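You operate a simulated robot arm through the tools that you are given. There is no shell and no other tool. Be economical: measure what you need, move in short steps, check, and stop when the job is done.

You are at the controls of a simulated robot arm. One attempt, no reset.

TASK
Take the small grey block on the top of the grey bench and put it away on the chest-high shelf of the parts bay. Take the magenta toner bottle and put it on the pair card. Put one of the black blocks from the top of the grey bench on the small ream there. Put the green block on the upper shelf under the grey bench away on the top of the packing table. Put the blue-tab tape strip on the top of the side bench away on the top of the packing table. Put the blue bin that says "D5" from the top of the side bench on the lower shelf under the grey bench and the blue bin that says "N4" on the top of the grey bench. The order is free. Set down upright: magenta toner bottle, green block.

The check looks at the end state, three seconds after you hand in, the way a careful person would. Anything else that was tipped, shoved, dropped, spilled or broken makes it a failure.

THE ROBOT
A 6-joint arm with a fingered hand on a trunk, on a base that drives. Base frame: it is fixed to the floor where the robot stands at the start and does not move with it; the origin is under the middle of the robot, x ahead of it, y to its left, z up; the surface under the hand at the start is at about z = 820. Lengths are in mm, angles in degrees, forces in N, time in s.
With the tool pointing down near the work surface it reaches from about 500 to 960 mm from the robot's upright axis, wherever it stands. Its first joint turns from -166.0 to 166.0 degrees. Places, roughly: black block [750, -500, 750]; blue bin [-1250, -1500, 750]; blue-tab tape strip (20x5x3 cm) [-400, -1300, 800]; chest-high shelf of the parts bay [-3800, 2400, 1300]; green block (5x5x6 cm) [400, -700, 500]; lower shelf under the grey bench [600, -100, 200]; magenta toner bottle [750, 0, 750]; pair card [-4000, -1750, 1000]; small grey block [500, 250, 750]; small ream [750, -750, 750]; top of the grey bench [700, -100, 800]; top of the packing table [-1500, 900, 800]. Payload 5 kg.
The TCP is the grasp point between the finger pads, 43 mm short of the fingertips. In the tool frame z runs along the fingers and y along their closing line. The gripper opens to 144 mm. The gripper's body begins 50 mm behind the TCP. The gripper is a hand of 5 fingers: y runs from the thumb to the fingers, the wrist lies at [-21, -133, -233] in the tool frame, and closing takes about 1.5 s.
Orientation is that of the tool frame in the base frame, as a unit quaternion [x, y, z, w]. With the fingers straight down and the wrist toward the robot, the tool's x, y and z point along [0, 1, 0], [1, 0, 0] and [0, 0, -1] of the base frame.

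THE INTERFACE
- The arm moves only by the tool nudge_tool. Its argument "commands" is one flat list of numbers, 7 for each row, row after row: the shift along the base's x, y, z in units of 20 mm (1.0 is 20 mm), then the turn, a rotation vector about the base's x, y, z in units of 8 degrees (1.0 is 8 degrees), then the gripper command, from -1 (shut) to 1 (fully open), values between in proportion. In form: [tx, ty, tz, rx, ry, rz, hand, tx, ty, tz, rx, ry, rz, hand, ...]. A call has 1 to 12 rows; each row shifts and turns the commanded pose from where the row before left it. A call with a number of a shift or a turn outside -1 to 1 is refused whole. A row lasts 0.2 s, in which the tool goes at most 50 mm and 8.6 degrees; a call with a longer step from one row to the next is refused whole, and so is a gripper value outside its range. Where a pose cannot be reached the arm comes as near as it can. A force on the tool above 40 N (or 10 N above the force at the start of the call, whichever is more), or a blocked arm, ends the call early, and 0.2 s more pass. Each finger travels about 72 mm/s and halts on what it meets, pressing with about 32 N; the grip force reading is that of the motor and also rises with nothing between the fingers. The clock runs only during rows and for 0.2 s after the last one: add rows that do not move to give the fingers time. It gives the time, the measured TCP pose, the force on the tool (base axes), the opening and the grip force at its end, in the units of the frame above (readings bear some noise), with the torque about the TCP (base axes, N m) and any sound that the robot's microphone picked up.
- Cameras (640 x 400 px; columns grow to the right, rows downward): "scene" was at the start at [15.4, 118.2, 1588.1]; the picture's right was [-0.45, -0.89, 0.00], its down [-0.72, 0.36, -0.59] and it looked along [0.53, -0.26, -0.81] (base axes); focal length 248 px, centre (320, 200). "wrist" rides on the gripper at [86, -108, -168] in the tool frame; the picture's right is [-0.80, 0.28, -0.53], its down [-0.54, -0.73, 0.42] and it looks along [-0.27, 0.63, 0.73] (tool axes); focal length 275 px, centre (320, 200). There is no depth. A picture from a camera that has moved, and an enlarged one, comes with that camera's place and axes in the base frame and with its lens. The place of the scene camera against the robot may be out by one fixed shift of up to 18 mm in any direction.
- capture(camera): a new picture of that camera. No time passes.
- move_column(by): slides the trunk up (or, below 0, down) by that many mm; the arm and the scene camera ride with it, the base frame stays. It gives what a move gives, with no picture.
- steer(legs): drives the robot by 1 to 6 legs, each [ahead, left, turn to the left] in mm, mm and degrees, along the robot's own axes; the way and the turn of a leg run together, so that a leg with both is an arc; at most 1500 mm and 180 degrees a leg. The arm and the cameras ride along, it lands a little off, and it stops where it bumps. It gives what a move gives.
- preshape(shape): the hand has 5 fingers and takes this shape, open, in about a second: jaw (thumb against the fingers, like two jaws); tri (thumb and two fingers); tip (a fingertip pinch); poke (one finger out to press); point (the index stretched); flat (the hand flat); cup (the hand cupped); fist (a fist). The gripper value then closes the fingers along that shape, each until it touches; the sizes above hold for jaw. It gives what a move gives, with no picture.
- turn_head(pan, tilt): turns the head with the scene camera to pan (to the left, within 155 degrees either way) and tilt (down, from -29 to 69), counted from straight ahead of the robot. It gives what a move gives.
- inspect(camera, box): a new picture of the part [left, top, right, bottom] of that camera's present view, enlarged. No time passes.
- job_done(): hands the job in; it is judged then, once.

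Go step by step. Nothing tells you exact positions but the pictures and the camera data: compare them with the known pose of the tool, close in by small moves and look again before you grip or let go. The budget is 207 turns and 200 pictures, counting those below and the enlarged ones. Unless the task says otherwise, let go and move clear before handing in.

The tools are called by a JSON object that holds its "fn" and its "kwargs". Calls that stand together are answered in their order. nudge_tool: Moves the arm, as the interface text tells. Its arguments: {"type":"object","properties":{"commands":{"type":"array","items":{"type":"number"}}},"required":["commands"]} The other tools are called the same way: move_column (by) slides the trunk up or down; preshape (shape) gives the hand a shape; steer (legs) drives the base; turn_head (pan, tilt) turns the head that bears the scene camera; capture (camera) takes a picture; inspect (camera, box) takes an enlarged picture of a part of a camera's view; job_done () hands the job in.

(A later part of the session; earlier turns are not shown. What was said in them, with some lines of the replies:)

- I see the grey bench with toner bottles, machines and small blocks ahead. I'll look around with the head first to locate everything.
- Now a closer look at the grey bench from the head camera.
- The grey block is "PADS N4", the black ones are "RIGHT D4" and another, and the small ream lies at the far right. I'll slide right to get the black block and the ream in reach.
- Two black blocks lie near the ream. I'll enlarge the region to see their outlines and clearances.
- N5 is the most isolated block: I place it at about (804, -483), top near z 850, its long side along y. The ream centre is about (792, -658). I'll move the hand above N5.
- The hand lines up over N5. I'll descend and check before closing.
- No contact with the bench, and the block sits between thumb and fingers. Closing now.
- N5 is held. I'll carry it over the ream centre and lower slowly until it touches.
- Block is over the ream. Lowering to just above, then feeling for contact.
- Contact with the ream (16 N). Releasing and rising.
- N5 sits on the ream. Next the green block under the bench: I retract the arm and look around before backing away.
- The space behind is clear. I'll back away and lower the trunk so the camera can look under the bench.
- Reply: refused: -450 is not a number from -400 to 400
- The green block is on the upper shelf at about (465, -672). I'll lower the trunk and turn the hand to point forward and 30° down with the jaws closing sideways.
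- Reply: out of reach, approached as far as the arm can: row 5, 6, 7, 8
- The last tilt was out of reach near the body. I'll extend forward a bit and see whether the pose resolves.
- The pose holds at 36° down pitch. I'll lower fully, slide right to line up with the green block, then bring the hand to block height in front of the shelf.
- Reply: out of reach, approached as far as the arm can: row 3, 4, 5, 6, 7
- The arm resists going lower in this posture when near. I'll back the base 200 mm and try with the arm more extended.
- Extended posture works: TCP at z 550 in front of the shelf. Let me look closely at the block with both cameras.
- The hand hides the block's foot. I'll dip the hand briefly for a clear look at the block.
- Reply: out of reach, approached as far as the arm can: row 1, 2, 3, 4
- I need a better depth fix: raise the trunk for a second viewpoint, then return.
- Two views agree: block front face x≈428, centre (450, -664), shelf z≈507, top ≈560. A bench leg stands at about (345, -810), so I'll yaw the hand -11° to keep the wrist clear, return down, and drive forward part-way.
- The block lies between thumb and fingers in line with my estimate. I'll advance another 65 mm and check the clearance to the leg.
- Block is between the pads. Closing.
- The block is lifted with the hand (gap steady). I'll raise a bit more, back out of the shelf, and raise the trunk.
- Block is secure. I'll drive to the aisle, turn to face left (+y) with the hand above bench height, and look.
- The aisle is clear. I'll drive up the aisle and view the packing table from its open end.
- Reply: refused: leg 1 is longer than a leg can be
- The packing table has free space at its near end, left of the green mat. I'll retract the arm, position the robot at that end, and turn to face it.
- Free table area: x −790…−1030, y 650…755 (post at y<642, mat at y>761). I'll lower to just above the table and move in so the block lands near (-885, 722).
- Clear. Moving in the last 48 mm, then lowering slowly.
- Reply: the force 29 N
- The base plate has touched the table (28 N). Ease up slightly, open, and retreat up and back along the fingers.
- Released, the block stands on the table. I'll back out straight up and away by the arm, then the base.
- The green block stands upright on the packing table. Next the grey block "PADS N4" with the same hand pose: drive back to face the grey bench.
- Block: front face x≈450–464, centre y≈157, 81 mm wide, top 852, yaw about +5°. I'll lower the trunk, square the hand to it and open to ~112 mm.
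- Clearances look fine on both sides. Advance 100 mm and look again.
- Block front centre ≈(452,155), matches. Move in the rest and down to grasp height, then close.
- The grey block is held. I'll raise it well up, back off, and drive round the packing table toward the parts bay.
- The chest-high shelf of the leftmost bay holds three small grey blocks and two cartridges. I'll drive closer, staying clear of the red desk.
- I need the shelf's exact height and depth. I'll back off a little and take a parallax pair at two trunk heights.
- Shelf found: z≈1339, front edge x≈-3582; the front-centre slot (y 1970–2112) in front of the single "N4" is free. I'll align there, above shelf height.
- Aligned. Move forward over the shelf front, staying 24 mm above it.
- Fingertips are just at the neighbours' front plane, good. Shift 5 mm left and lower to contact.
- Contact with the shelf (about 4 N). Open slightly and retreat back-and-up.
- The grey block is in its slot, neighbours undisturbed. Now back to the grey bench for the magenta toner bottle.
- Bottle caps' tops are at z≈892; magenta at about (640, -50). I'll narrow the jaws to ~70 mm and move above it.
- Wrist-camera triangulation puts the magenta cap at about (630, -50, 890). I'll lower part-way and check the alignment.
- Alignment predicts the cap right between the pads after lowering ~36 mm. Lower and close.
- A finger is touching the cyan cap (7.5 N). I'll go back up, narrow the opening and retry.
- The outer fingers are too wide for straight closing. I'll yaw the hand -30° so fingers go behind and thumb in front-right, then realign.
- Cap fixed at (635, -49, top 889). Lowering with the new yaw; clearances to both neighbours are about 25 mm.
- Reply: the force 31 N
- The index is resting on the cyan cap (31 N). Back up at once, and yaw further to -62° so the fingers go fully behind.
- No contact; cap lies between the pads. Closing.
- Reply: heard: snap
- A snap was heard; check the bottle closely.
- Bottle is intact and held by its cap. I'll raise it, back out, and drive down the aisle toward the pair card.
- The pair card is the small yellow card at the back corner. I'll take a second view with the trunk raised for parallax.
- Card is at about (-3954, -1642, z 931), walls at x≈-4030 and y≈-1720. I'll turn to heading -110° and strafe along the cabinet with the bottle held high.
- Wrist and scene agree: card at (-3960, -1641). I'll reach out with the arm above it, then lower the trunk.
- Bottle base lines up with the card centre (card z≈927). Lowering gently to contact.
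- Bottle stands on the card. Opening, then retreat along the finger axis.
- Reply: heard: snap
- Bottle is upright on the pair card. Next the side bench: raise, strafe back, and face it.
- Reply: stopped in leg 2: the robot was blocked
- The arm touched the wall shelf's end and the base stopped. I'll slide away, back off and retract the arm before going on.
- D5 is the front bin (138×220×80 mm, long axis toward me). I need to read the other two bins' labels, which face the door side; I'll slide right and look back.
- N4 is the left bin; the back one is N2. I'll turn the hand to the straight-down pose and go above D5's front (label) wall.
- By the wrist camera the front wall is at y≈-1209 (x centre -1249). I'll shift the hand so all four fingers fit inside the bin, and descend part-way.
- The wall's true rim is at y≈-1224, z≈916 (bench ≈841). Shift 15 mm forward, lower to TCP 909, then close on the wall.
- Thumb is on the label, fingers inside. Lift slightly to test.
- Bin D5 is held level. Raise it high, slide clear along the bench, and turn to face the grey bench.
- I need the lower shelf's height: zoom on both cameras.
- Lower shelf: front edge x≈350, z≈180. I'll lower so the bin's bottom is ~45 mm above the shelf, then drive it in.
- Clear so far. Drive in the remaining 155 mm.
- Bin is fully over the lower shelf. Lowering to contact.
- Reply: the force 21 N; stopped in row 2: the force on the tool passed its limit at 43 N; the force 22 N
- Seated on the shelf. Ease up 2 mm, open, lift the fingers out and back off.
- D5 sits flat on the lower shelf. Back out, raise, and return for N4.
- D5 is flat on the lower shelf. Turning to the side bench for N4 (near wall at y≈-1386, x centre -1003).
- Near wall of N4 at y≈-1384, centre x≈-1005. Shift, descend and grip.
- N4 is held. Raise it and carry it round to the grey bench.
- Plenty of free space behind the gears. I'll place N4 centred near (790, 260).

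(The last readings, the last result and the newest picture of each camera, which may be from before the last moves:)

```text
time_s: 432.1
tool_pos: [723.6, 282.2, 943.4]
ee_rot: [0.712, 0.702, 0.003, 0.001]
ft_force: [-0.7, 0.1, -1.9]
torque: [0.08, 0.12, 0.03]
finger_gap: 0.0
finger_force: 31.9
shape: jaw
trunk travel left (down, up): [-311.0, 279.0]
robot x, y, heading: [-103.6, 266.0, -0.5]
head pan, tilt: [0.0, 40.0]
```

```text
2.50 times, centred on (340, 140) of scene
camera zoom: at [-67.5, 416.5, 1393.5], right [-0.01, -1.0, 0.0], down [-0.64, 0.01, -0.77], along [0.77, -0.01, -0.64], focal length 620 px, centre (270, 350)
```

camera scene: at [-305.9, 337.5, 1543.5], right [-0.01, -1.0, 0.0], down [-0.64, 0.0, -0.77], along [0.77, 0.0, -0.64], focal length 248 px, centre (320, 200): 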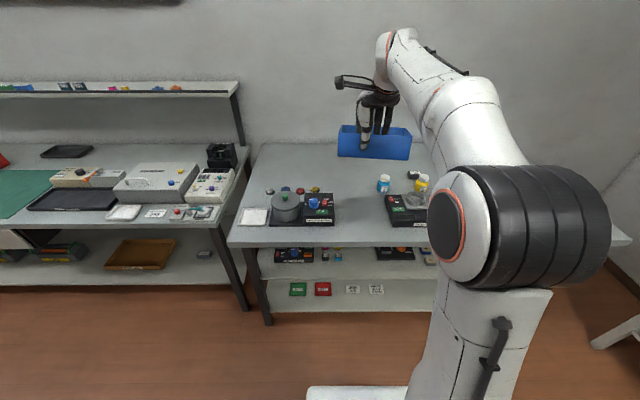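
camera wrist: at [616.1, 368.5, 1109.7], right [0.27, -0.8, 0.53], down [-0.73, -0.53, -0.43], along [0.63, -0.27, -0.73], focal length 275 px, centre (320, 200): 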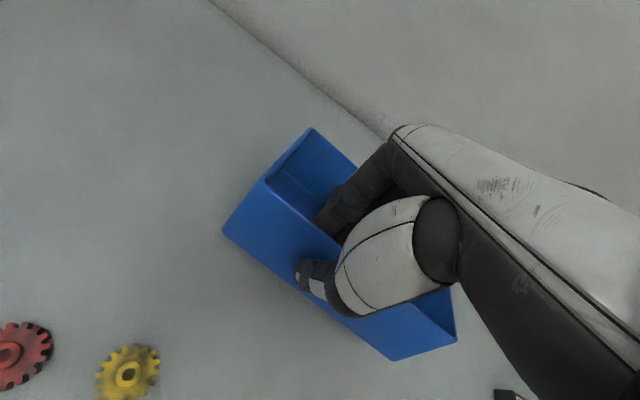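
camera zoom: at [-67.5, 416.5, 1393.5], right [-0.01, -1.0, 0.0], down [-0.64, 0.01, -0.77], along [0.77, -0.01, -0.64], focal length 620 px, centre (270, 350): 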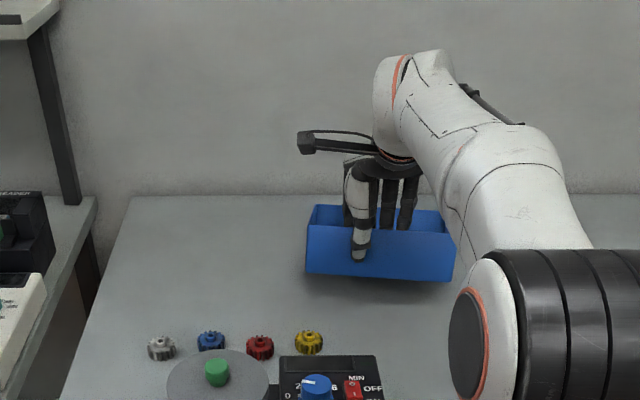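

{"fn": "nudge_tool", "kwargs": {"commands": [0, 0, -0.6, 0, 0, 0, -1, 0, 0, -0.5, 0, 0, 0, -1, 0, 0, 0, 0, 0, 0, -1]}}

{"fn": "nudge_tool", "kwargs": {"commands": [0, 0, -0.25, 0, 0, 0, -1, 0, 0, -0.25, 0, 0, 0, -1, 0, 0, 0, 0, 0, 0, -1]}}

{"fn": "nudge_tool", "kwargs": {"commands": [0, 0, -0.25, 0, 0, 0, -1, 0, 0, -0.25, 0, 0, 0, -1, 0, 0, 0, 0, 0, 0, -1]}}

{"fn": "nudge_tool", "kwargs": {"commands": [0, 0, -0.15, 0, 0, 0, -1, 0, 0, -0.15, 0, 0, 0, -1, 0, 0, 0, 0, 0, 0, -1]}}

```text
time_s: 432.9
tool_pos: [724.1, 281.4, 921.1]
ee_rot: [0.712, 0.702, 0.004, 0.0]
ft_force: [0.5, -0.5, -1.3]
torque: [0.07, 0.11, -0.02]
finger_gap: 0.1
finger_force: 31.8
shape: jaw
trunk travel left (down, up): [-311.0, 279.0]
robot x, y, heading: [-104.8, 270.8, -0.9]
head pan, tilt: [0.0, 40.0]
```

```text
time_s: 433.8
tool_pos: [725.0, 282.3, 911.5]
ee_rot: [0.713, 0.701, 0.003, -0.001]
ft_force: [0.6, -0.1, -0.9]
torque: [0.08, -0.01, -0.02]
finger_gap: 0.1
finger_force: 32.2
shape: jaw
trunk travel left (down, up): [-311.0, 279.0]
robot x, y, heading: [-102.9, 267.0, -0.6]
head pan, tilt: [0.0, 40.0]
```

```text
time_s: 434.6
tool_pos: [724.2, 281.6, 901.4]
ee_rot: [0.712, 0.702, 0.003, 0.0]
ft_force: [0.0, -0.6, -1.5]
torque: [0.08, -0.06, 0.01]
finger_gap: 0.0
finger_force: 32.2
shape: jaw
trunk travel left (down, up): [-311.0, 279.0]
robot x, y, heading: [-106.8, 264.7, -0.4]
head pan, tilt: [0.0, 40.0]
```

```text
time_s: 435.4
tool_pos: [724.2, 283.0, 896.8]
ee_rot: [0.712, 0.702, 0.003, 0.001]
ft_force: [0.2, -0.4, -0.3]
torque: [0.06, -0.06, -0.01]
finger_gap: 0.1
finger_force: 31.8
shape: jaw
trunk travel left (down, up): [-311.0, 279.0]
robot x, y, heading: [-106.0, 266.3, -0.8]
head pan, tilt: [0.0, 40.0]
```

{"fn": "nudge_tool", "kwargs": {"commands": [0, 0, -0.15, 0, 0, 0, -1, 0, 0, -0.15, 0, 0, 0, -1, 0, 0, 0, 0, 0, 0, -1]}}

{"fn": "nudge_tool", "kwargs": {"commands": [0, 0, -0.12, 0, 0, 0, -1, 0, 0, -0.12, 0, 0, 0, -1, 0, 0, 0, 0, 0, 0, -1]}}

```text
time_s: 436.1
tool_pos: [724.8, 282.6, 890.9]
ee_rot: [0.713, 0.701, 0.005, 0.001]
ft_force: [0.2, 0.0, 6.7]
torque: [0.05, -0.04, 0.04]
finger_gap: 0.1
finger_force: 32.2
shape: jaw
trunk travel left (down, up): [-311.0, 279.0]
robot x, y, heading: [-104.6, 263.6, -0.8]
head pan, tilt: [0.0, 40.0]
```

```text
time_s: 436.9
tool_pos: [724.4, 283.1, 891.0]
ee_rot: [0.712, 0.702, 0.006, 0.004]
ft_force: [-1.2, 0.2, 30.6]
torque: [0.03, 0.04, 0.05]
finger_gap: 0.0
finger_force: 31.6
shape: jaw
trunk travel left (down, up): [-311.0, 279.0]
robot x, y, heading: [-103.4, 267.2, -0.8]
head pan, tilt: [0.0, 40.0]
```

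Seated (30 N). Ease up, open, and lift the fingers out.

{"fn": "nudge_tool", "kwargs": {"commands": [0, 0, 0.15, 0, 0, 0, -1, 0, 0, 0, 0, 0, 0, -0.4, 0, 0, 0, 0, 0, 0, 0, 0, 0, 0, 0, 0, 0, 0, 0, 0, 0, 0, 0, 0, 0, 0, 0, 0.6, 0, 0, 0, 0, 0, 0, 1, 0, 0, 0, 0, 0, 0, 1, 0, 0, 0, 0, 0, 0, 1, 0, 0, 0, 0, 0, 0, 1, 0, 0, 0, 0, 0, 0, 1, 0, 0, 0, 0]}}

{"fn": "move_column", "kwargs": {"by": 150}}

{"fn": "capture", "kwargs": {"camera": "scene"}}

```text
time_s: 439.4
tool_pos: [724.1, 282.5, 999.8]
ee_rot: [0.712, 0.702, 0.003, 0.0]
ft_force: [1.3, -0.4, -0.6]
torque: [-0.01, -0.04, -0.01]
finger_gap: 71.3
finger_force: 0.0
shape: jaw
trunk travel left (down, up): [-311.0, 279.0]
robot x, y, heading: [-103.9, 265.7, -0.8]
head pan, tilt: [0.0, 40.0]
```

```text
time_s: 441.1
tool_pos: [723.5, 282.6, 1149.3]
ee_rot: [0.712, 0.702, 0.003, 0.0]
ft_force: [-0.1, 0.1, -1.1]
torque: [0.0, 0.02, 0.01]
finger_gap: 71.6
finger_force: 0.0
shape: jaw
trunk travel left (down, up): [-461.0, 129.0]
robot x, y, heading: [-100.9, 266.1, -0.7]
head pan, tilt: [0.0, 40.0]
```

```text
35 pictures are left
camera scene: at [-67.5, 416.5, 1543.5], right [-0.01, -1.0, 0.0], down [-0.64, 0.01, -0.77], along [0.77, -0.01, -0.64], focal length 248 px, centre (320, 200)
```

scene: 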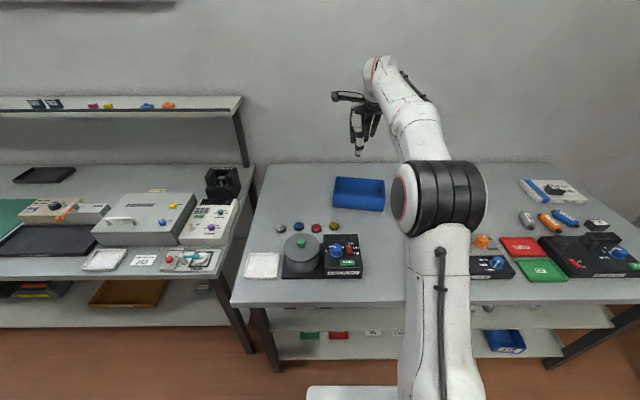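

Both bins are placed. Last: the blue-tab tape strip (tab at about (-472, -1368), strip running toward +x at ~15°). I'll turn the hand sideways and drive to the side bench.

{"fn": "steer", "kwargs": {"legs": [[-250, 0, 0], [0, -800, 0], [0, 0, -89.3], [0, -145, 0]]}}

{"fn": "nudge_tool", "kwargs": {"commands": [0, 0.8, 0, 0, 0, 1, 0, 0, 0.8, 0, 0, 0, 1, 0, 0, 0.8, 0, 0, 0, 1, 0, 0, 0.8, 0, 0, 0, 1, 0, 0, 0.8, 0, 0, 0, 1, 0, 0, 0.8, 0, 0, 0, 1, 0, 0, 0, 0, 0, 0, 1, 0, 0, 0, 0, 0, 0, 1, 0, 0, 0, 0, 0, 0, 1, 0, 0, 0, 0, 0, 0, 1, 0, 0, 0, 0, 0, 0, 1, 0, 0, 0, 0, 0, 0, 1, 0]}}

{"fn": "nudge_tool", "kwargs": {"commands": [0, 0, 0, 0, 0, 1, 0, 0, 0, 0, 0, 0, 0.1, 0, 0, 0, 0, 0, 0, 0, 0]}}

{"fn": "turn_head", "kwargs": {"pan": 0, "tilt": 45}}

{"fn": "capture", "kwargs": {"camera": "scene"}}

{"fn": "capture", "kwargs": {"camera": "wrist"}}

```text
time_s: 451.5
tool_pos: [-455.5, -1365.9, 1148.9]
ee_rot: [1.0, 0.012, 0.002, 0.003]
ft_force: [-0.1, -0.6, -1.3]
torque: [-0.02, -0.02, -0.03]
finger_gap: 71.5
finger_force: 0.0
shape: jaw
trunk travel left (down, up): [-461.0, 129.0]
robot x, y, heading: [-503.8, -538.0, -88.3]
head pan, tilt: [0.0, 40.0]
```

```text
time_s: 454.1
tool_pos: [-445.2, -1249.1, 1140.1]
ee_rot: [0.661, 0.751, 0.003, 0.001]
ft_force: [0.0, 1.8, -0.3]
torque: [-0.07, 0.01, 0.0]
finger_gap: 71.7
finger_force: 0.0
shape: jaw
out of reach, approached as far as the arm can: row 11, 12
trunk travel left (down, up): [-461.0, 129.0]
robot x, y, heading: [-500.6, -539.9, -88.4]
head pan, tilt: [0.0, 40.0]
```

```text
time_s: 454.9
tool_pos: [-430.6, -1241.7, 1131.6]
ee_rot: [0.603, 0.798, 0.003, 0.002]
ft_force: [-1.7, -0.7, 0.1]
torque: [0.04, 0.01, -0.02]
finger_gap: 71.8
finger_force: 0.1
shape: jaw
out of reach, approached as far as the arm can: row 1, 2
trunk travel left (down, up): [-461.0, 129.0]
robot x, y, heading: [-506.6, -540.2, -88.4]
head pan, tilt: [0.0, 40.0]
```

```text
time_s: 455.6
tool_pos: [-429.4, -1242.0, 1131.2]
ee_rot: [0.603, 0.798, 0.003, 0.002]
ft_force: [0.5, -0.5, 0.4]
torque: [-0.01, 0.0, 0.01]
finger_gap: 71.9
finger_force: 0.0
shape: jaw
trunk travel left (down, up): [-461.0, 129.0]
robot x, y, heading: [-502.2, -538.3, -88.4]
head pan, tilt: [0.0, 45.0]
```

```text
34 pictures are left
camera scene: at [-336.4, -560.5, 1536.3], right [-1.0, -0.03, 0.0], down [-0.02, 0.71, -0.71], along [0.02, -0.71, -0.71], focal length 248 px, centre (320, 200)
```

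scene: 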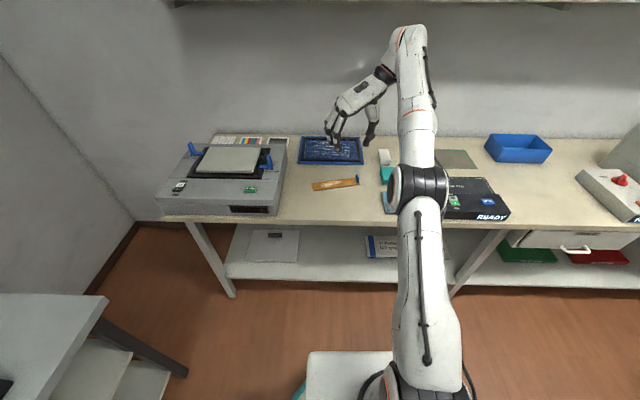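

```text
33 pictures are left
camera wrist: at [-560.0, -1188.5, 1296.6], right [0.49, -0.69, 0.54], down [-0.55, -0.72, -0.43], along [0.68, -0.08, -0.73], focal length 275 px, centre (320, 200)
```

wrist: 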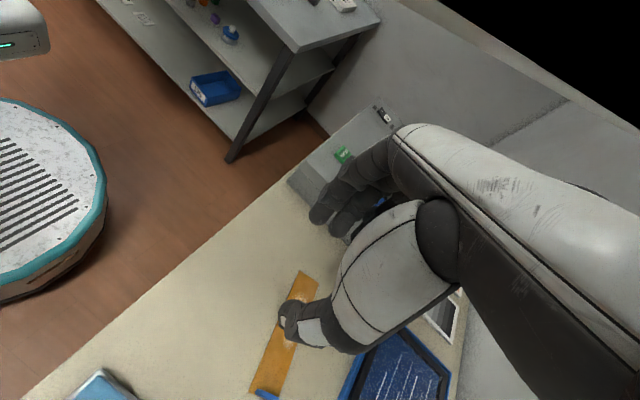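

{"fn": "steer", "kwargs": {"legs": [[121, -46, 0]]}}

{"fn": "move_column", "kwargs": {"by": -190}}

{"fn": "capture", "kwargs": {"camera": "wrist"}}

{"fn": "inspect", "kwargs": {"camera": "scene", "box": [280, 60, 440, 180]}}

```text
time_s: 456.8
tool_pos: [-473.6, -1361.6, 1130.3]
ee_rot: [0.603, 0.798, 0.004, 0.001]
ft_force: [0.1, -0.2, -0.1]
torque: [0.02, -0.01, 0.01]
finger_gap: 71.4
finger_force: 0.1
shape: jaw
trunk travel left (down, up): [-461.0, 129.0]
robot x, y, heading: [-546.6, -659.1, -88.3]
head pan, tilt: [0.0, 45.0]
```

```text
time_s: 458.9
tool_pos: [-473.5, -1361.4, 939.8]
ee_rot: [0.603, 0.798, 0.003, 0.002]
ft_force: [-0.2, 0.5, 0.7]
torque: [0.0, 0.01, -0.02]
finger_gap: 71.8
finger_force: 0.0
shape: jaw
trunk travel left (down, up): [-271.0, 319.0]
robot x, y, heading: [-545.8, -659.7, -88.1]
head pan, tilt: [0.0, 45.0]
```

```text
32 pictures are left
camera wrist: at [-602.8, -1309.3, 1106.4], right [0.49, -0.69, 0.53], down [-0.55, -0.72, -0.43], along [0.68, -0.08, -0.73], focal length 275 px, centre (320, 200)
```

wrist: 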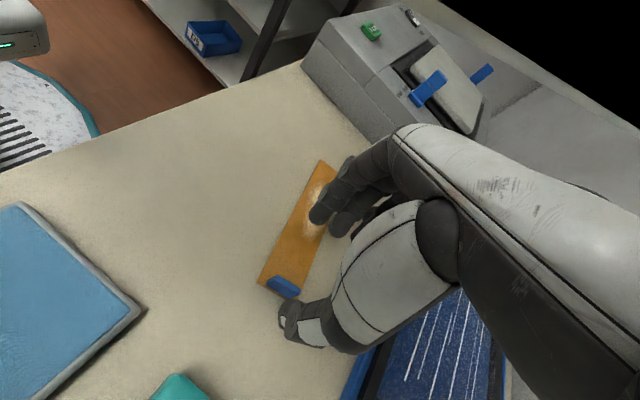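

```text
3.33 times, centred on (360, 120) of scene
camera zoom: at [-378.8, -681.2, 1346.3], right [-1.0, -0.03, 0.0], down [-0.02, 0.71, -0.71], along [0.02, -0.71, -0.71], focal length 826 px, centre (187, 467)
```

zoom: 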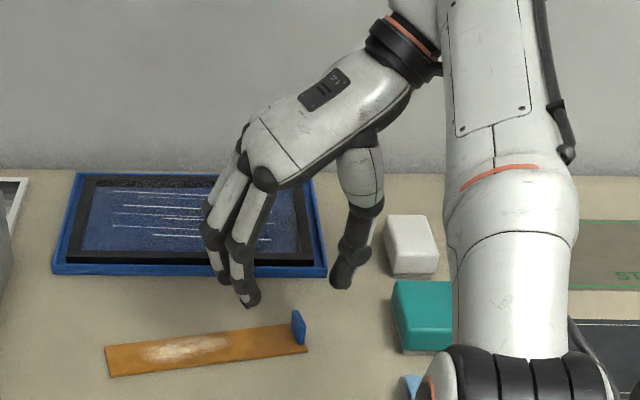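

{"fn": "nudge_tool", "kwargs": {"commands": [-0.33, 0.15, -0.6, 0, 0, 0, 0, 0, 0, -0.9, 0, 0, 0, 0, 0, 0, 0, 0, 0, 0, 0]}}

{"fn": "inspect", "kwargs": {"camera": "wrist", "box": [200, 160, 400, 360]}}

{"fn": "inspect", "kwargs": {"camera": "scene", "box": [300, 100, 420, 190]}}

```text
time_s: 459.7
tool_pos: [-480.7, -1358.4, 910.9]
ee_rot: [0.603, 0.798, 0.003, 0.001]
ft_force: [0.2, -0.3, 0.6]
torque: [0.02, 0.01, 0.01]
finger_gap: 71.7
finger_force: 0.1
shape: jaw
trunk travel left (down, up): [-271.0, 319.0]
robot x, y, heading: [-545.7, -653.3, -88.1]
head pan, tilt: [0.0, 45.0]
```

```text
2.00 times, centred on (300, 260) of wrist
camera zoom: at [-609.6, -1306.2, 1075.8], right [0.49, -0.69, 0.53], down [-0.55, -0.72, -0.43], along [0.68, -0.08, -0.73], focal length 551 px, centre (360, 80)
```

zoom: 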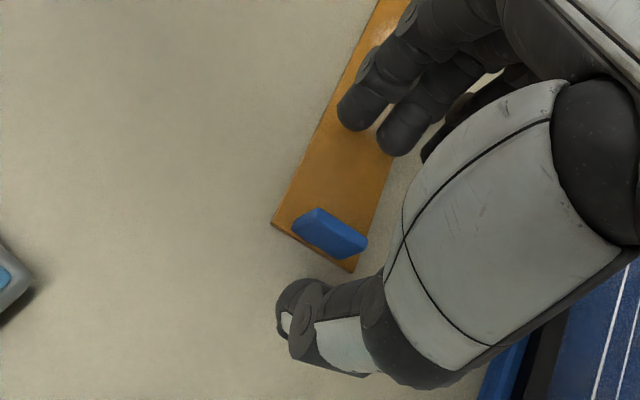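

```text
4.44 times, centred on (360, 145) of scene
camera zoom: at [-378.8, -681.4, 1346.2], right [-1.0, -0.03, 0.0], down [-0.02, 0.71, -0.71], along [0.02, -0.71, -0.71], focal length 1102 px, centre (142, 444)
```

zoom: 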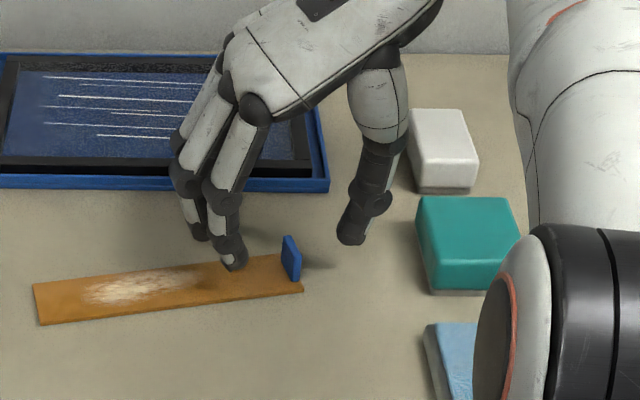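

The tab is centred between thumb and index. Lower to just above the strip and close.

{"fn": "nudge_tool", "kwargs": {"commands": [-0.1, -0.15, -0.4, 0, 0, 0, 0, 0, 0, -0.4, 0, 0, 0, 0, 0, 0, 0, 0, 0, 0, 0]}}

{"fn": "nudge_tool", "kwargs": {"commands": [0, 0, 0, 0, 0, 0, -0.5, 0, 0, 0, 0, 0, 0, -1, 0, 0, 0, 0, 0, 0, -1, 0, 0, 0, 0, 0, 0, -1, 0, 0, 0, 0, 0, 0, -1, 0, 0, 0, 0, 0, 0, -1, 0, 0, 0, 0, 0, 0, -1]}}

{"fn": "inspect", "kwargs": {"camera": "wrist", "box": [200, 160, 400, 360]}}

```text
time_s: 460.5
tool_pos: [-480.9, -1361.6, 893.8]
ee_rot: [0.603, 0.798, 0.004, 0.001]
ft_force: [0.4, 0.0, 0.3]
torque: [0.02, 0.0, -0.02]
finger_gap: 71.5
finger_force: 0.1
shape: jaw
trunk travel left (down, up): [-271.0, 319.0]
robot x, y, heading: [-543.9, -659.8, -88.5]
head pan, tilt: [0.0, 45.0]
```

```text
time_s: 462.1
tool_pos: [-482.1, -1361.5, 894.4]
ee_rot: [0.603, 0.797, 0.003, 0.002]
ft_force: [-0.6, 0.6, 1.3]
torque: [-0.02, -0.04, 0.0]
finger_gap: 2.1
finger_force: 31.9
shape: jaw
trunk travel left (down, up): [-271.0, 319.0]
robot x, y, heading: [-545.1, -658.5, -88.3]
head pan, tilt: [0.0, 45.0]
```

```text
2.00 times, centred on (300, 260) of wrist
camera zoom: at [-611.7, -1309.5, 1059.4], right [0.49, -0.69, 0.53], down [-0.55, -0.72, -0.43], along [0.68, -0.08, -0.73], focal length 551 px, centre (360, 80)
```

zoom: 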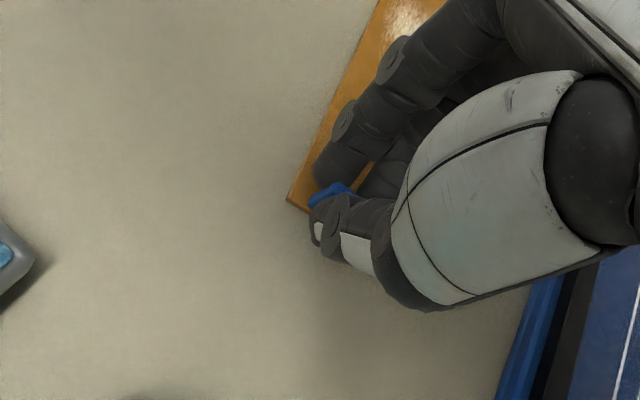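

{"fn": "nudge_tool", "kwargs": {"commands": [0, 0, 0.4, 0, 0, 0, -1, 0, 0, 0.8, 0, 0, 0, -1, 0, 0, 0.8, 0, 0, 0, -1, 0, 0, 0, 0, 0, 0, -1]}}

{"fn": "inspect", "kwargs": {"camera": "scene", "box": [280, 80, 420, 190]}}

```text
time_s: 463.1
tool_pos: [-482.2, -1361.3, 934.8]
ee_rot: [0.603, 0.798, 0.003, 0.001]
ft_force: [0.0, 0.0, 0.2]
torque: [0.02, 0.04, 0.01]
finger_gap: 2.1
finger_force: 32.2
shape: jaw
trunk travel left (down, up): [-271.0, 319.0]
robot x, y, heading: [-547.4, -656.8, -88.6]
head pan, tilt: [0.0, 45.0]
```

```text
3.64 times, centred on (350, 135) of scene
camera zoom: at [-378.8, -681.3, 1346.2], right [-1.0, -0.03, 0.0], down [-0.02, 0.71, -0.71], along [0.02, -0.71, -0.71], focal length 901 px, centre (211, 436)
```

zoom: 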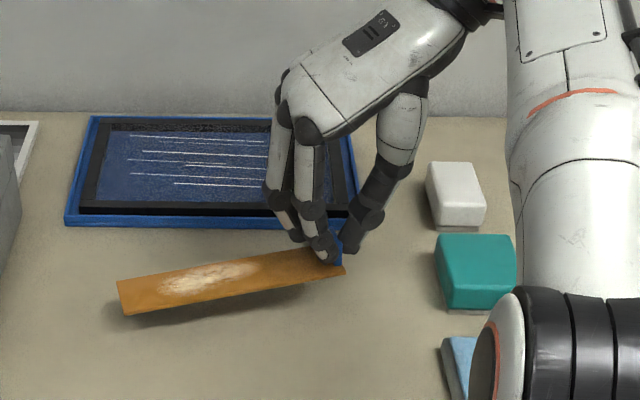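

The strip is held level by its tab. Raise and drive around to the packing-table end.

{"fn": "move_column", "kwargs": {"by": 260}}

{"fn": "steer", "kwargs": {"legs": [[-120, 0, 0], [0, 200, 0], [0, 0, 178.3], [1372, 0, 0], [0, -315, 0], [0, 0, 90]]}}

{"fn": "nudge_tool", "kwargs": {"commands": [0, 0, 0, 0, 0, -0.9, -1, 0, 0, 0, 0, 0, -0.85, -1, 0, 0, 0, 0, 0, 0, -1]}}

{"fn": "turn_head", "kwargs": {"pan": 0, "tilt": 40}}

{"fn": "capture", "kwargs": {"camera": "scene"}}

{"fn": "capture", "kwargs": {"camera": "wrist"}}

```text
time_s: 465.8
tool_pos: [-481.9, -1361.2, 1194.7]
ee_rot: [0.604, 0.797, 0.003, 0.002]
ft_force: [-1.2, -0.9, -0.6]
torque: [0.01, 0.01, -0.02]
finger_gap: 2.0
finger_force: 31.3
shape: jaw
trunk travel left (down, up): [-531.0, 59.0]
robot x, y, heading: [-544.5, -659.4, -88.2]
head pan, tilt: [0.0, 45.0]
```

```text
time_s: 487.6
tool_pos: [-751.7, 838.7, 1195.6]
ee_rot: [0.993, 0.116, 0.001, 0.003]
ft_force: [0.3, -0.1, 0.3]
torque: [0.01, 0.01, -0.02]
finger_gap: 1.9
finger_force: 32.1
shape: jaw
trunk travel left (down, up): [-531.0, 59.0]
robot x, y, heading: [-46.3, 869.8, 179.1]
head pan, tilt: [0.0, 45.0]
```

```text
time_s: 488.4
tool_pos: [-749.8, 837.6, 1197.7]
ee_rot: [1.0, -0.006, 0.0, 0.004]
ft_force: [10.6, -3.9, 3.2]
torque: [0.28, 0.87, 0.65]
finger_gap: 2.5
finger_force: 32.5
shape: jaw
trunk travel left (down, up): [-531.0, 59.0]
robot x, y, heading: [-46.8, 868.8, 179.1]
head pan, tilt: [0.0, 45.0]
```

```text
time_s: 489.1
tool_pos: [-750.7, 837.9, 1195.6]
ee_rot: [1.0, -0.007, 0.0, 0.003]
ft_force: [13.0, -5.1, 1.8]
torque: [0.36, 0.96, 0.74]
finger_gap: 2.2
finger_force: 31.8
shape: jaw
trunk travel left (down, up): [-531.0, 59.0]
robot x, y, heading: [-49.8, 872.7, 179.2]
head pan, tilt: [0.0, 40.0]
```

```text
26 pictures are left
camera scene: at [-63.6, 709.0, 1613.4], right [0.02, 1.0, 0.0], down [0.64, -0.01, -0.77], along [-0.77, 0.01, -0.64], focal length 248 px, centre (320, 200)
```

scene: 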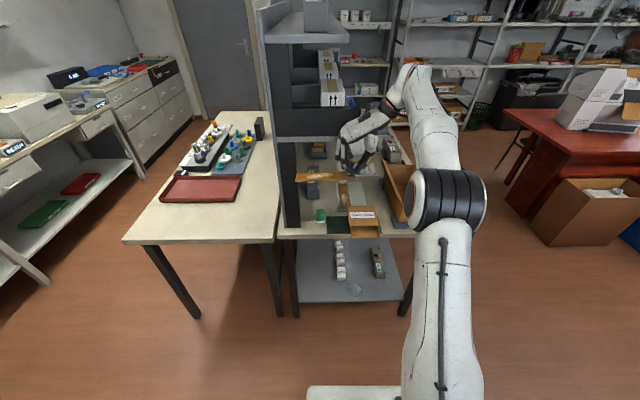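

```text
25 pictures are left
camera wrist: at [-663.2, 946.3, 1361.6], right [-0.8, -0.27, 0.54], down [-0.53, 0.73, -0.43], along [-0.28, -0.63, -0.73], focal length 275 px, centre (320, 200)
```

wrist: 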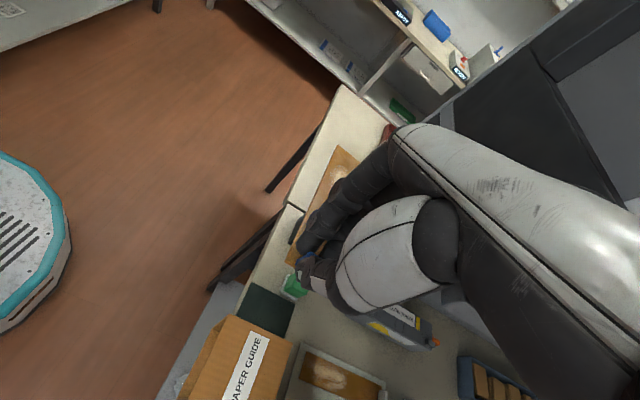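

The knuckles are touching the shelf panel of the packing table (13 N). Back off a little at once, then lower below it.

{"fn": "steer", "kwargs": {"legs": [[-38, 0, 0]]}}

{"fn": "move_column", "kwargs": {"by": -230}}

{"fn": "inspect", "kwargs": {"camera": "scene", "box": [250, 60, 450, 240]}}

{"fn": "capture", "kwargs": {"camera": "wrist"}}

```text
time_s: 489.9
tool_pos: [-714.5, 838.8, 1195.4]
ee_rot: [1.0, -0.007, 0.0, 0.003]
ft_force: [1.0, -0.4, 0.8]
torque: [0.03, 0.07, -0.04]
finger_gap: 2.0
finger_force: 32.1
shape: jaw
trunk travel left (down, up): [-531.0, 59.0]
robot x, y, heading: [-12.0, 868.3, 178.8]
head pan, tilt: [0.0, 40.0]
```

```text
time_s: 492.4
tool_pos: [-714.1, 837.5, 964.1]
ee_rot: [1.0, -0.007, 0.0, 0.003]
ft_force: [0.7, -0.2, 0.5]
torque: [0.01, 0.01, 0.02]
finger_gap: 2.2
finger_force: 32.0
shape: jaw
trunk travel left (down, up): [-301.0, 289.0]
robot x, y, heading: [-10.9, 869.2, 179.0]
head pan, tilt: [0.0, 40.0]
```

```text
2.22 times, centred on (350, 150) of scene
camera zoom: at [-27.7, 709.2, 1383.5], right [0.02, 1.0, 0.0], down [0.64, -0.01, -0.77], along [-0.77, 0.01, -0.64], focal length 551 px, centre (253, 311)
```

zoom: 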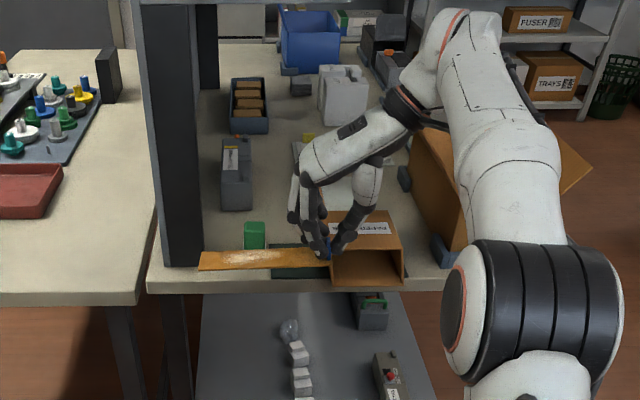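

```text
23 pictures are left
camera wrist: at [-626.9, 946.7, 1131.2], right [-0.8, -0.27, 0.54], down [-0.53, 0.73, -0.43], along [-0.28, -0.63, -0.73], focal length 275 px, centre (320, 200)
```

wrist: 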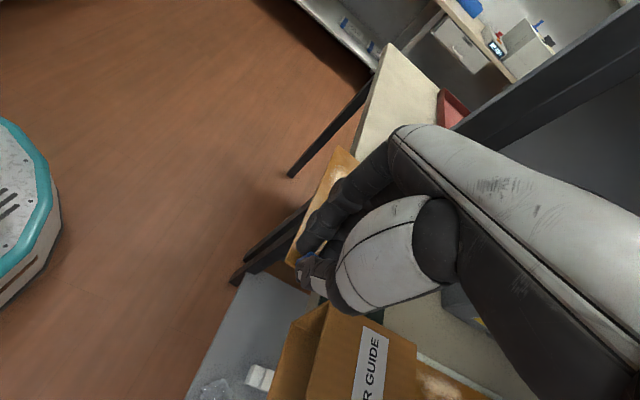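

I'll line up at y≈790 and lower to just above table height before moving in.

{"fn": "steer", "kwargs": {"legs": [[0, 47, 0.8]]}}

{"fn": "move_column", "kwargs": {"by": -60}}

{"fn": "steer", "kwargs": {"legs": [[50, 0, 0]]}}

{"fn": "inspect", "kwargs": {"camera": "scene", "box": [280, 80, 420, 200]}}

{"fn": "capture", "kwargs": {"camera": "wrist"}}

```text
time_s: 493.3
tool_pos: [-714.8, 782.0, 965.0]
ee_rot: [1.0, 0.0, 0.0, 0.003]
ft_force: [0.0, -0.6, 0.2]
torque: [-0.02, -0.03, 0.03]
finger_gap: 1.7
finger_force: 32.3
shape: jaw
trunk travel left (down, up): [-301.0, 289.0]
robot x, y, heading: [-10.5, 822.0, 179.6]
head pan, tilt: [0.0, 40.0]
```

```text
time_s: 494.3
tool_pos: [-713.7, 781.6, 906.3]
ee_rot: [1.0, 0.001, -0.001, 0.004]
ft_force: [-0.1, 0.8, 0.6]
torque: [0.02, -0.01, 0.0]
finger_gap: 2.1
finger_force: 32.3
shape: jaw
trunk travel left (down, up): [-241.0, 349.0]
robot x, y, heading: [-7.2, 821.5, 179.6]
head pan, tilt: [0.0, 40.0]
```

```text
time_s: 495.2
tool_pos: [-762.4, 781.4, 904.8]
ee_rot: [1.0, 0.0, 0.0, 0.004]
ft_force: [0.0, 0.7, -0.2]
torque: [0.0, 0.05, -0.03]
finger_gap: 2.1
finger_force: 31.8
shape: jaw
trunk travel left (down, up): [-241.0, 349.0]
robot x, y, heading: [-59.9, 821.0, 179.7]
head pan, tilt: [0.0, 40.0]
```

```text
3.33 times, centred on (350, 140) of scene
camera zoom: at [-74.9, 661.8, 1323.5], right [0.0, 1.0, 0.0], down [0.64, 0.0, -0.77], along [-0.77, 0.0, -0.64], focal length 826 px, centre (220, 400)
```

zoom: 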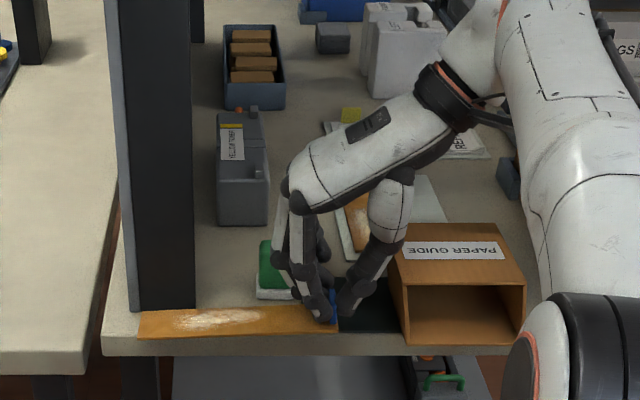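

```text
21 pictures are left
camera wrist: at [-677.4, 890.7, 1070.9], right [-0.8, -0.28, 0.54], down [-0.54, 0.72, -0.43], along [-0.27, -0.63, -0.73], focal length 275 px, centre (320, 200)
```

wrist: 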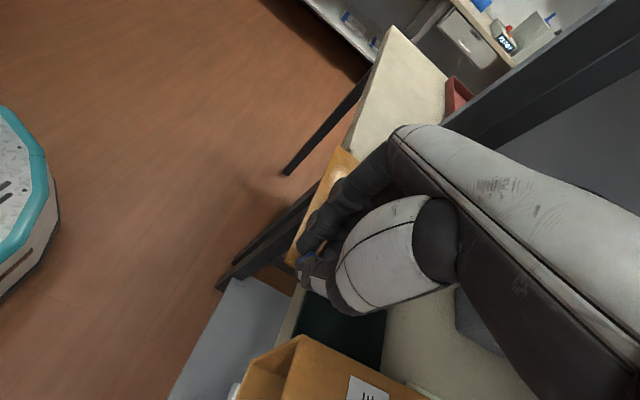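

Edge of table at x≈-780 by the wrist camera, block front ≈-860. Move in 52 mm and 8 mm right, then check.

{"fn": "steer", "kwargs": {"legs": [[52, -8, 0]]}}

{"fn": "inspect", "kwargs": {"camera": "scene", "box": [280, 80, 420, 200]}}

{"fn": "capture", "kwargs": {"camera": "wrist"}}

```text
time_s: 496.1
tool_pos: [-814.3, 789.8, 903.9]
ee_rot: [1.0, -0.001, 0.002, 0.003]
ft_force: [0.9, -0.5, 1.1]
torque: [-0.08, -0.02, 0.12]
finger_gap: 1.8
finger_force: 32.2
shape: jaw
trunk travel left (down, up): [-241.0, 349.0]
robot x, y, heading: [-109.9, 831.4, 179.8]
head pan, tilt: [0.0, 40.0]
```

```text
3.33 times, centred on (350, 140) of scene
camera zoom: at [-126.5, 670.2, 1323.5], right [0.0, 1.0, 0.0], down [0.64, 0.0, -0.77], along [-0.77, 0.0, -0.64], focal length 826 px, centre (220, 400)
```

zoom: 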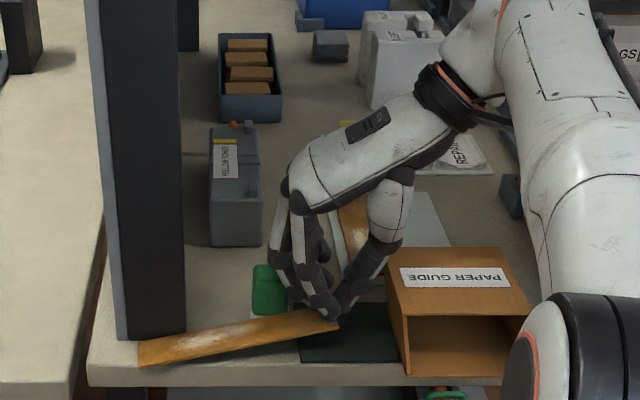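

```text
19 pictures are left
camera wrist: at [-728.9, 899.6, 1070.9], right [-0.8, -0.28, 0.54], down [-0.54, 0.72, -0.43], along [-0.27, -0.63, -0.73], focal length 275 px, centre (320, 200)
```

wrist: 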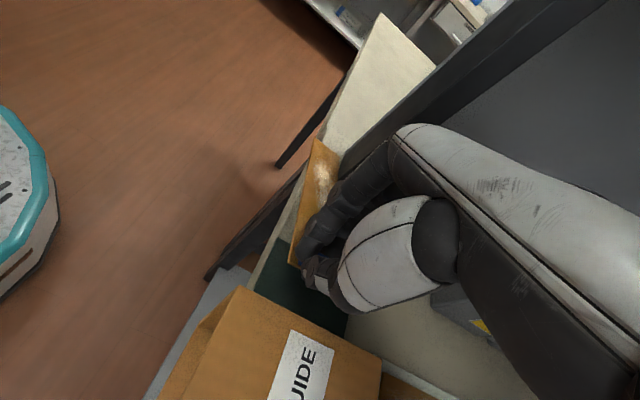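

The strip end brushed the post and yawed ~7° in the grip. I'll pull back, shift 17 mm right so its end clears the post (y>642), and straighten it.

{"fn": "nudge_tool", "kwargs": {"commands": [0.7, 0, 0, 0, 0, 0, -1, 0, 0.45, 0, 0, 0, -0.4, -1, 0, 0.4, 0, 0, 0, -0.45, -1, 0, 0, 0, 0, 0, 0, -1]}}

{"fn": "inspect", "kwargs": {"camera": "scene", "box": [280, 80, 420, 200]}}

{"fn": "capture", "kwargs": {"camera": "wrist"}}

```text
time_s: 497.1
tool_pos: [-798.2, 807.6, 905.4]
ee_rot: [0.998, -0.059, 0.001, 0.003]
ft_force: [-0.5, 0.0, 0.1]
torque: [-0.13, -0.1, 0.17]
finger_gap: 1.9
finger_force: 32.0
shape: jaw
trunk travel left (down, up): [-241.0, 349.0]
robot x, y, heading: [-110.3, 830.5, 179.9]
head pan, tilt: [0.0, 40.0]
```

```text
3.33 times, centred on (350, 140) of scene
camera zoom: at [-126.4, 670.2, 1323.5], right [0.0, 1.0, 0.0], down [0.64, 0.0, -0.77], along [-0.77, 0.0, -0.64], focal length 826 px, centre (220, 400)
```

zoom: 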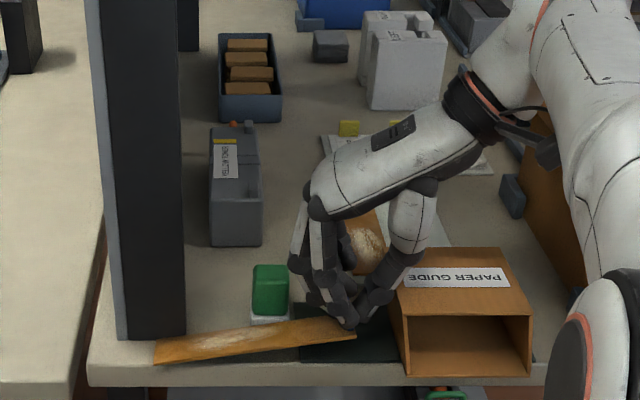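

```text
17 pictures are left
camera wrist: at [-700.9, 905.7, 1070.9], right [-0.82, -0.18, 0.54], down [-0.45, 0.78, -0.43], along [-0.34, -0.6, -0.73], focal length 275 px, centre (320, 200)
```

wrist: 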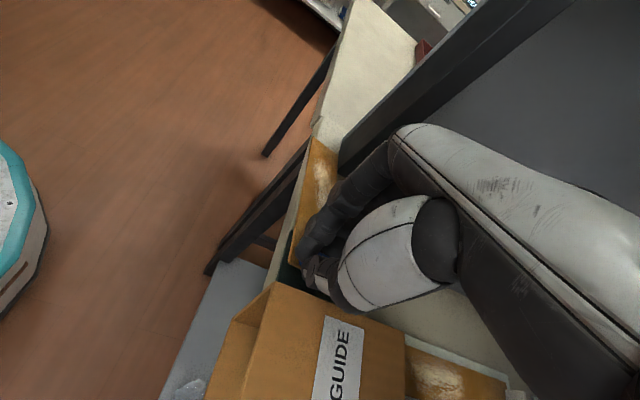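

The strip has drooped a little: its far end already rests on the table in front of the post, about flush with the edge. I'll nudge its yaw slightly and lower the tab end gently.

{"fn": "nudge_tool", "kwargs": {"commands": [0.1, 0, 0.1, 0, 0, 0.2, -1, -0.1, 0, -0.3, 0, 0, 0, -1, 0, 0, -0.4, 0, 0, 0, -1, 0, 0, 0, 0, 0, 0, -1]}}

{"fn": "inspect", "kwargs": {"camera": "scene", "box": [280, 80, 420, 200]}}

```text
time_s: 498.1
tool_pos: [-801.2, 807.3, 893.7]
ee_rot: [0.999, -0.046, 0.001, 0.004]
ft_force: [1.1, 1.4, 2.5]
torque: [-0.18, -0.03, 0.16]
finger_gap: 2.1
finger_force: 31.8
shape: jaw
trunk travel left (down, up): [-241.0, 349.0]
robot x, y, heading: [-111.9, 834.2, 179.9]
head pan, tilt: [0.0, 40.0]
```

```text
3.33 times, centred on (350, 140) of scene
camera zoom: at [-126.4, 670.3, 1323.5], right [0.0, 1.0, 0.0], down [0.64, 0.0, -0.77], along [-0.77, 0.0, -0.64], focal length 826 px, centre (220, 400)
```

zoom: 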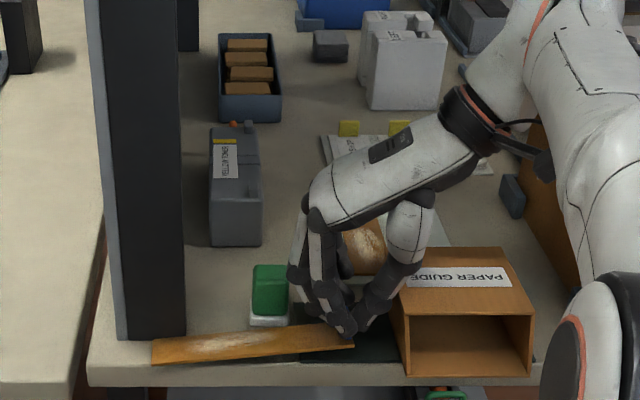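

{"fn": "nudge_tool", "kwargs": {"commands": [0.2, 0, 0, 0, 0, 0.1, -1, 0, 0, -0.25, 0, 0, 0, -1, 0, 0, -0.2, 0, 0, 0, -1, 0, 0, 0, 0, 0, 0, -1]}}

{"fn": "nudge_tool", "kwargs": {"commands": [0, 0, -0.2, 0, 0, 0, -1, 0, 0, 0, 0, 0, 0, -1]}}

{"fn": "nudge_tool", "kwargs": {"commands": [0, 0, -0.15, 0, 0, 0, -1, 0, 0, 0, 0, 0, 0, -1]}}

```text
time_s: 499.1
tool_pos: [-795.9, 806.4, 884.3]
ee_rot: [0.999, -0.038, 0.0, 0.003]
ft_force: [0.1, 1.2, 1.3]
torque: [-0.18, -0.03, 0.11]
finger_gap: 1.9
finger_force: 32.3
shape: jaw
trunk travel left (down, up): [-241.0, 349.0]
robot x, y, heading: [-108.9, 831.8, 179.7]
head pan, tilt: [0.0, 40.0]
```

```text
time_s: 499.7
tool_pos: [-795.8, 807.2, 880.3]
ee_rot: [0.999, -0.038, 0.001, 0.003]
ft_force: [1.0, 0.2, 2.5]
torque: [-0.17, 0.06, 0.16]
finger_gap: 2.0
finger_force: 31.4
shape: jaw
trunk travel left (down, up): [-241.0, 349.0]
robot x, y, heading: [-106.6, 832.4, 179.9]
head pan, tilt: [0.0, 40.0]
```

```text
time_s: 500.3
tool_pos: [-795.7, 806.6, 878.1]
ee_rot: [0.999, -0.038, 0.0, 0.004]
ft_force: [3.3, 1.3, 8.8]
torque: [-0.19, 0.09, 0.16]
finger_gap: 2.1
finger_force: 32.7
shape: jaw
trunk travel left (down, up): [-241.0, 349.0]
robot x, y, heading: [-111.0, 832.7, 179.6]
head pan, tilt: [0.0, 40.0]
```

Tab end has touched down (9 N). Check how the strip lies before release.

{"fn": "inspect", "kwargs": {"camera": "scene", "box": [290, 130, 410, 210]}}

{"fn": "inspect", "kwargs": {"camera": "wrist", "box": [200, 80, 420, 320]}}

```text
5.00 times, centred on (350, 170) of scene
camera zoom: at [-125.7, 670.4, 1323.6], right [0.0, 1.0, 0.0], down [0.64, 0.0, -0.77], along [-0.77, 0.0, -0.64], focal length 1239 px, centre (170, 350)
```

zoom: 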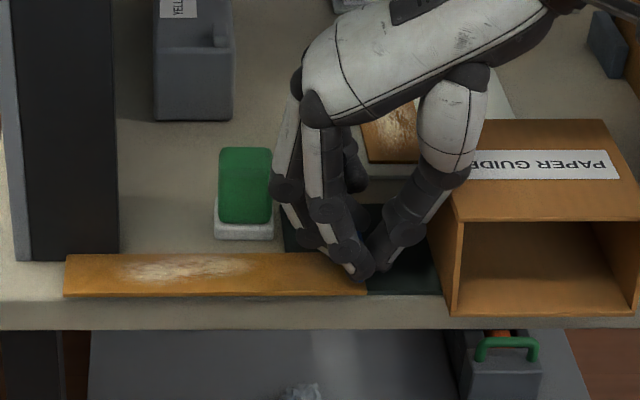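

```text
1.67 times, centred on (310, 200) of wrist
camera zoom: at [-702.2, 910.0, 1043.3], right [-0.82, -0.22, 0.54], down [-0.49, 0.76, -0.43], along [-0.32, -0.61, -0.73], focal length 459 px, centre (337, 200)
```

zoom: 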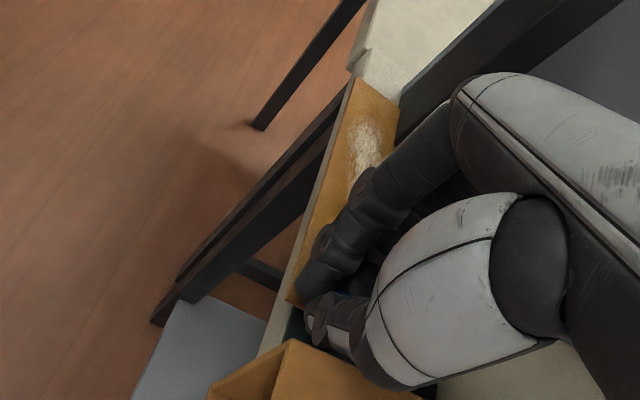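

The strip lies flat, inside the edge, clear of post and block. Open a little and lift straight up.

{"fn": "nudge_tool", "kwargs": {"commands": [0, 0, 0.05, 0, 0, 0, -0.9, 0, 0, 0, 0, 0, 0, -0.78, 0, 0, 0, 0, 0, 0, -0.78, 0, 0, 0, 0, 0, 0, -0.78]}}

{"fn": "nudge_tool", "kwargs": {"commands": [0, 0, 0.4, 0, 0, 0, -0.78, 0, 0, 0.8, 0, 0, 0, -0.78, 0, 0, 0.8, 0, 0, 0, -0.78, 0, 0, 0.8, 0, 0, 0, -0.78, 0, 0, 0, 0, 0, 0, -0.78]}}

{"fn": "inspect", "kwargs": {"camera": "scene", "box": [290, 120, 410, 210]}}

```text
time_s: 501.3
tool_pos: [-797.4, 807.6, 877.1]
ee_rot: [0.999, -0.039, 0.001, 0.003]
ft_force: [-0.2, -0.7, 0.5]
torque: [0.02, -0.06, 0.01]
finger_gap: 15.8
finger_force: 0.0
shape: jaw
trunk travel left (down, up): [-241.0, 349.0]
robot x, y, heading: [-112.5, 825.7, 179.6]
head pan, tilt: [0.0, 40.0]
```

```text
time_s: 502.5
tool_pos: [-796.3, 806.5, 933.8]
ee_rot: [0.999, -0.038, 0.001, 0.003]
ft_force: [0.0, -0.2, 0.4]
torque: [0.02, 0.01, 0.05]
finger_gap: 15.9
finger_force: 0.2
shape: jaw
trunk travel left (down, up): [-241.0, 349.0]
robot x, y, heading: [-114.0, 829.9, 179.5]
head pan, tilt: [0.0, 40.0]
```

```text
4.44 times, centred on (350, 165) of scene
camera zoom: at [-126.5, 670.2, 1323.5], right [0.0, 1.0, 0.0], down [0.64, 0.0, -0.77], along [-0.77, 0.0, -0.64], focal length 1102 px, centre (187, 356)
```

zoom: 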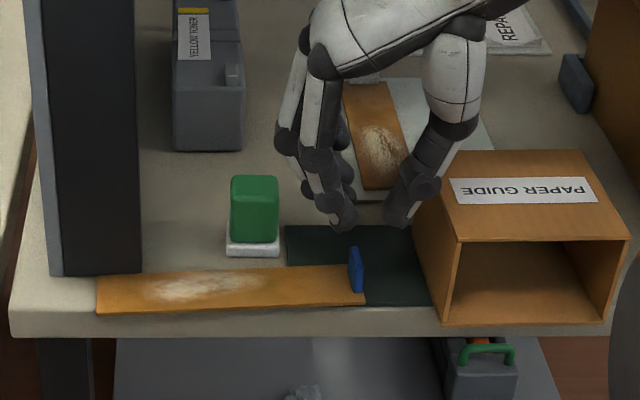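

All items are placed. I'll back the hand clear and take a last look.

{"fn": "steer", "kwargs": {"legs": [[-95, 0, 0]]}}

{"fn": "capture", "kwargs": {"camera": "scene"}}

{"fn": "turn_head", "kwargs": {"pan": 150, "tilt": 35}}

{"fn": "capture", "kwargs": {"camera": "scene"}}

```text
time_s: 503.6
tool_pos: [-702.1, 806.9, 933.1]
ee_rot: [0.999, -0.04, 0.0, 0.004]
ft_force: [-0.3, 0.0, -0.5]
torque: [0.01, -0.01, -0.01]
finger_gap: 15.5
finger_force: 0.0
shape: jaw
trunk travel left (down, up): [-241.0, 349.0]
robot x, y, heading: [-11.9, 835.4, 179.8]
head pan, tilt: [0.0, 40.0]
```

```text
12 pictures are left
camera scene: at [-32.4, 669.7, 1323.5], right [0.01, 1.0, 0.0], down [0.64, 0.0, -0.77], along [-0.77, 0.0, -0.64], focal length 248 px, centre (320, 200)
```

scene: 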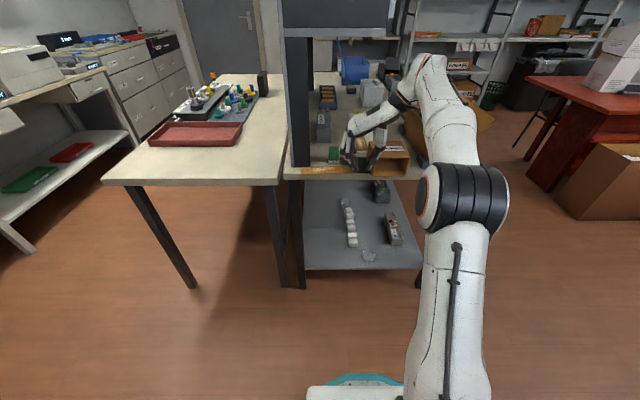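

```text
time_s: 506.0
tool_pos: [-701.3, 806.4, 933.6]
ee_rot: [0.999, -0.039, 0.0, 0.003]
ft_force: [-0.2, 0.3, 0.1]
torque: [0.03, -0.02, 0.05]
finger_gap: 15.6
finger_force: 0.0
shape: jaw
trunk travel left (down, up): [-241.0, 349.0]
robot x, y, heading: [-18.2, 830.7, 179.6]
head pan, tilt: [150.0, 35.0]
```

```text
11 pictures are left
camera scene: at [128.6, 624.7, 1331.1], right [-0.51, -0.86, 0.0], down [-0.49, 0.29, -0.82], along [0.71, -0.41, -0.57], focal length 248 px, centre (320, 200)
```

scene: 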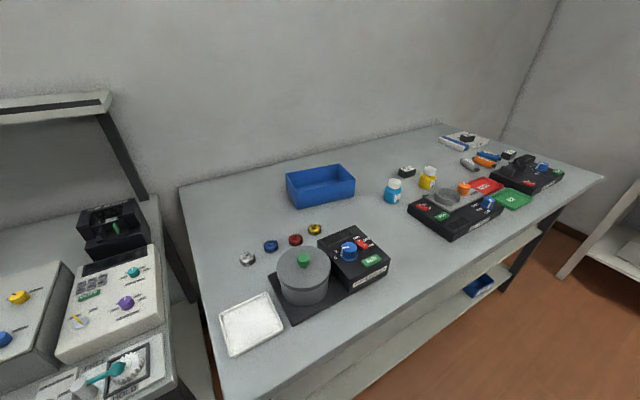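

Everything is in place: N4 is on the grey bench, D5 on its lower shelf, N5 on the ream, and the other bottles and gears are undisturbed. Handing in.

{"fn": "job_done", "kwargs": {}}

```text
The job is handed in.
```

I placed all seven items and handed the job in; every placement was checked by camera, and nothing looked disturbed afterwards.

- **Small grey block:** it is on the chest-high shelf of the parts bay, in the open slot in front of the other "N4" block.
- **Magenta toner bottle:** it stands upright on the pair card. I heard a snap when I gripped it and another as I pulled away, but the bottle and cap look intact.
- **Black block:** the one marked "RIGHT N5" is on the small ream.
- **Green block:** it stands upright on the top of the packing table.
- **Blue-tab tape strip:** it lies flat on the packing table along the near edge. Its tab end rests on the thin dark mat there.
- **Bin D5:** it is on the lower shelf under the grey bench.
- **Bin N4:** it is on the top of the grey bench.

Along the way:
- A finger pressed on the cyan toner bottle's cap twice.
- The arm touched the end of the wall shelf.
- The hand pressed on the packing table's shelf panel.
- The tape strip brushed the packing table's post.
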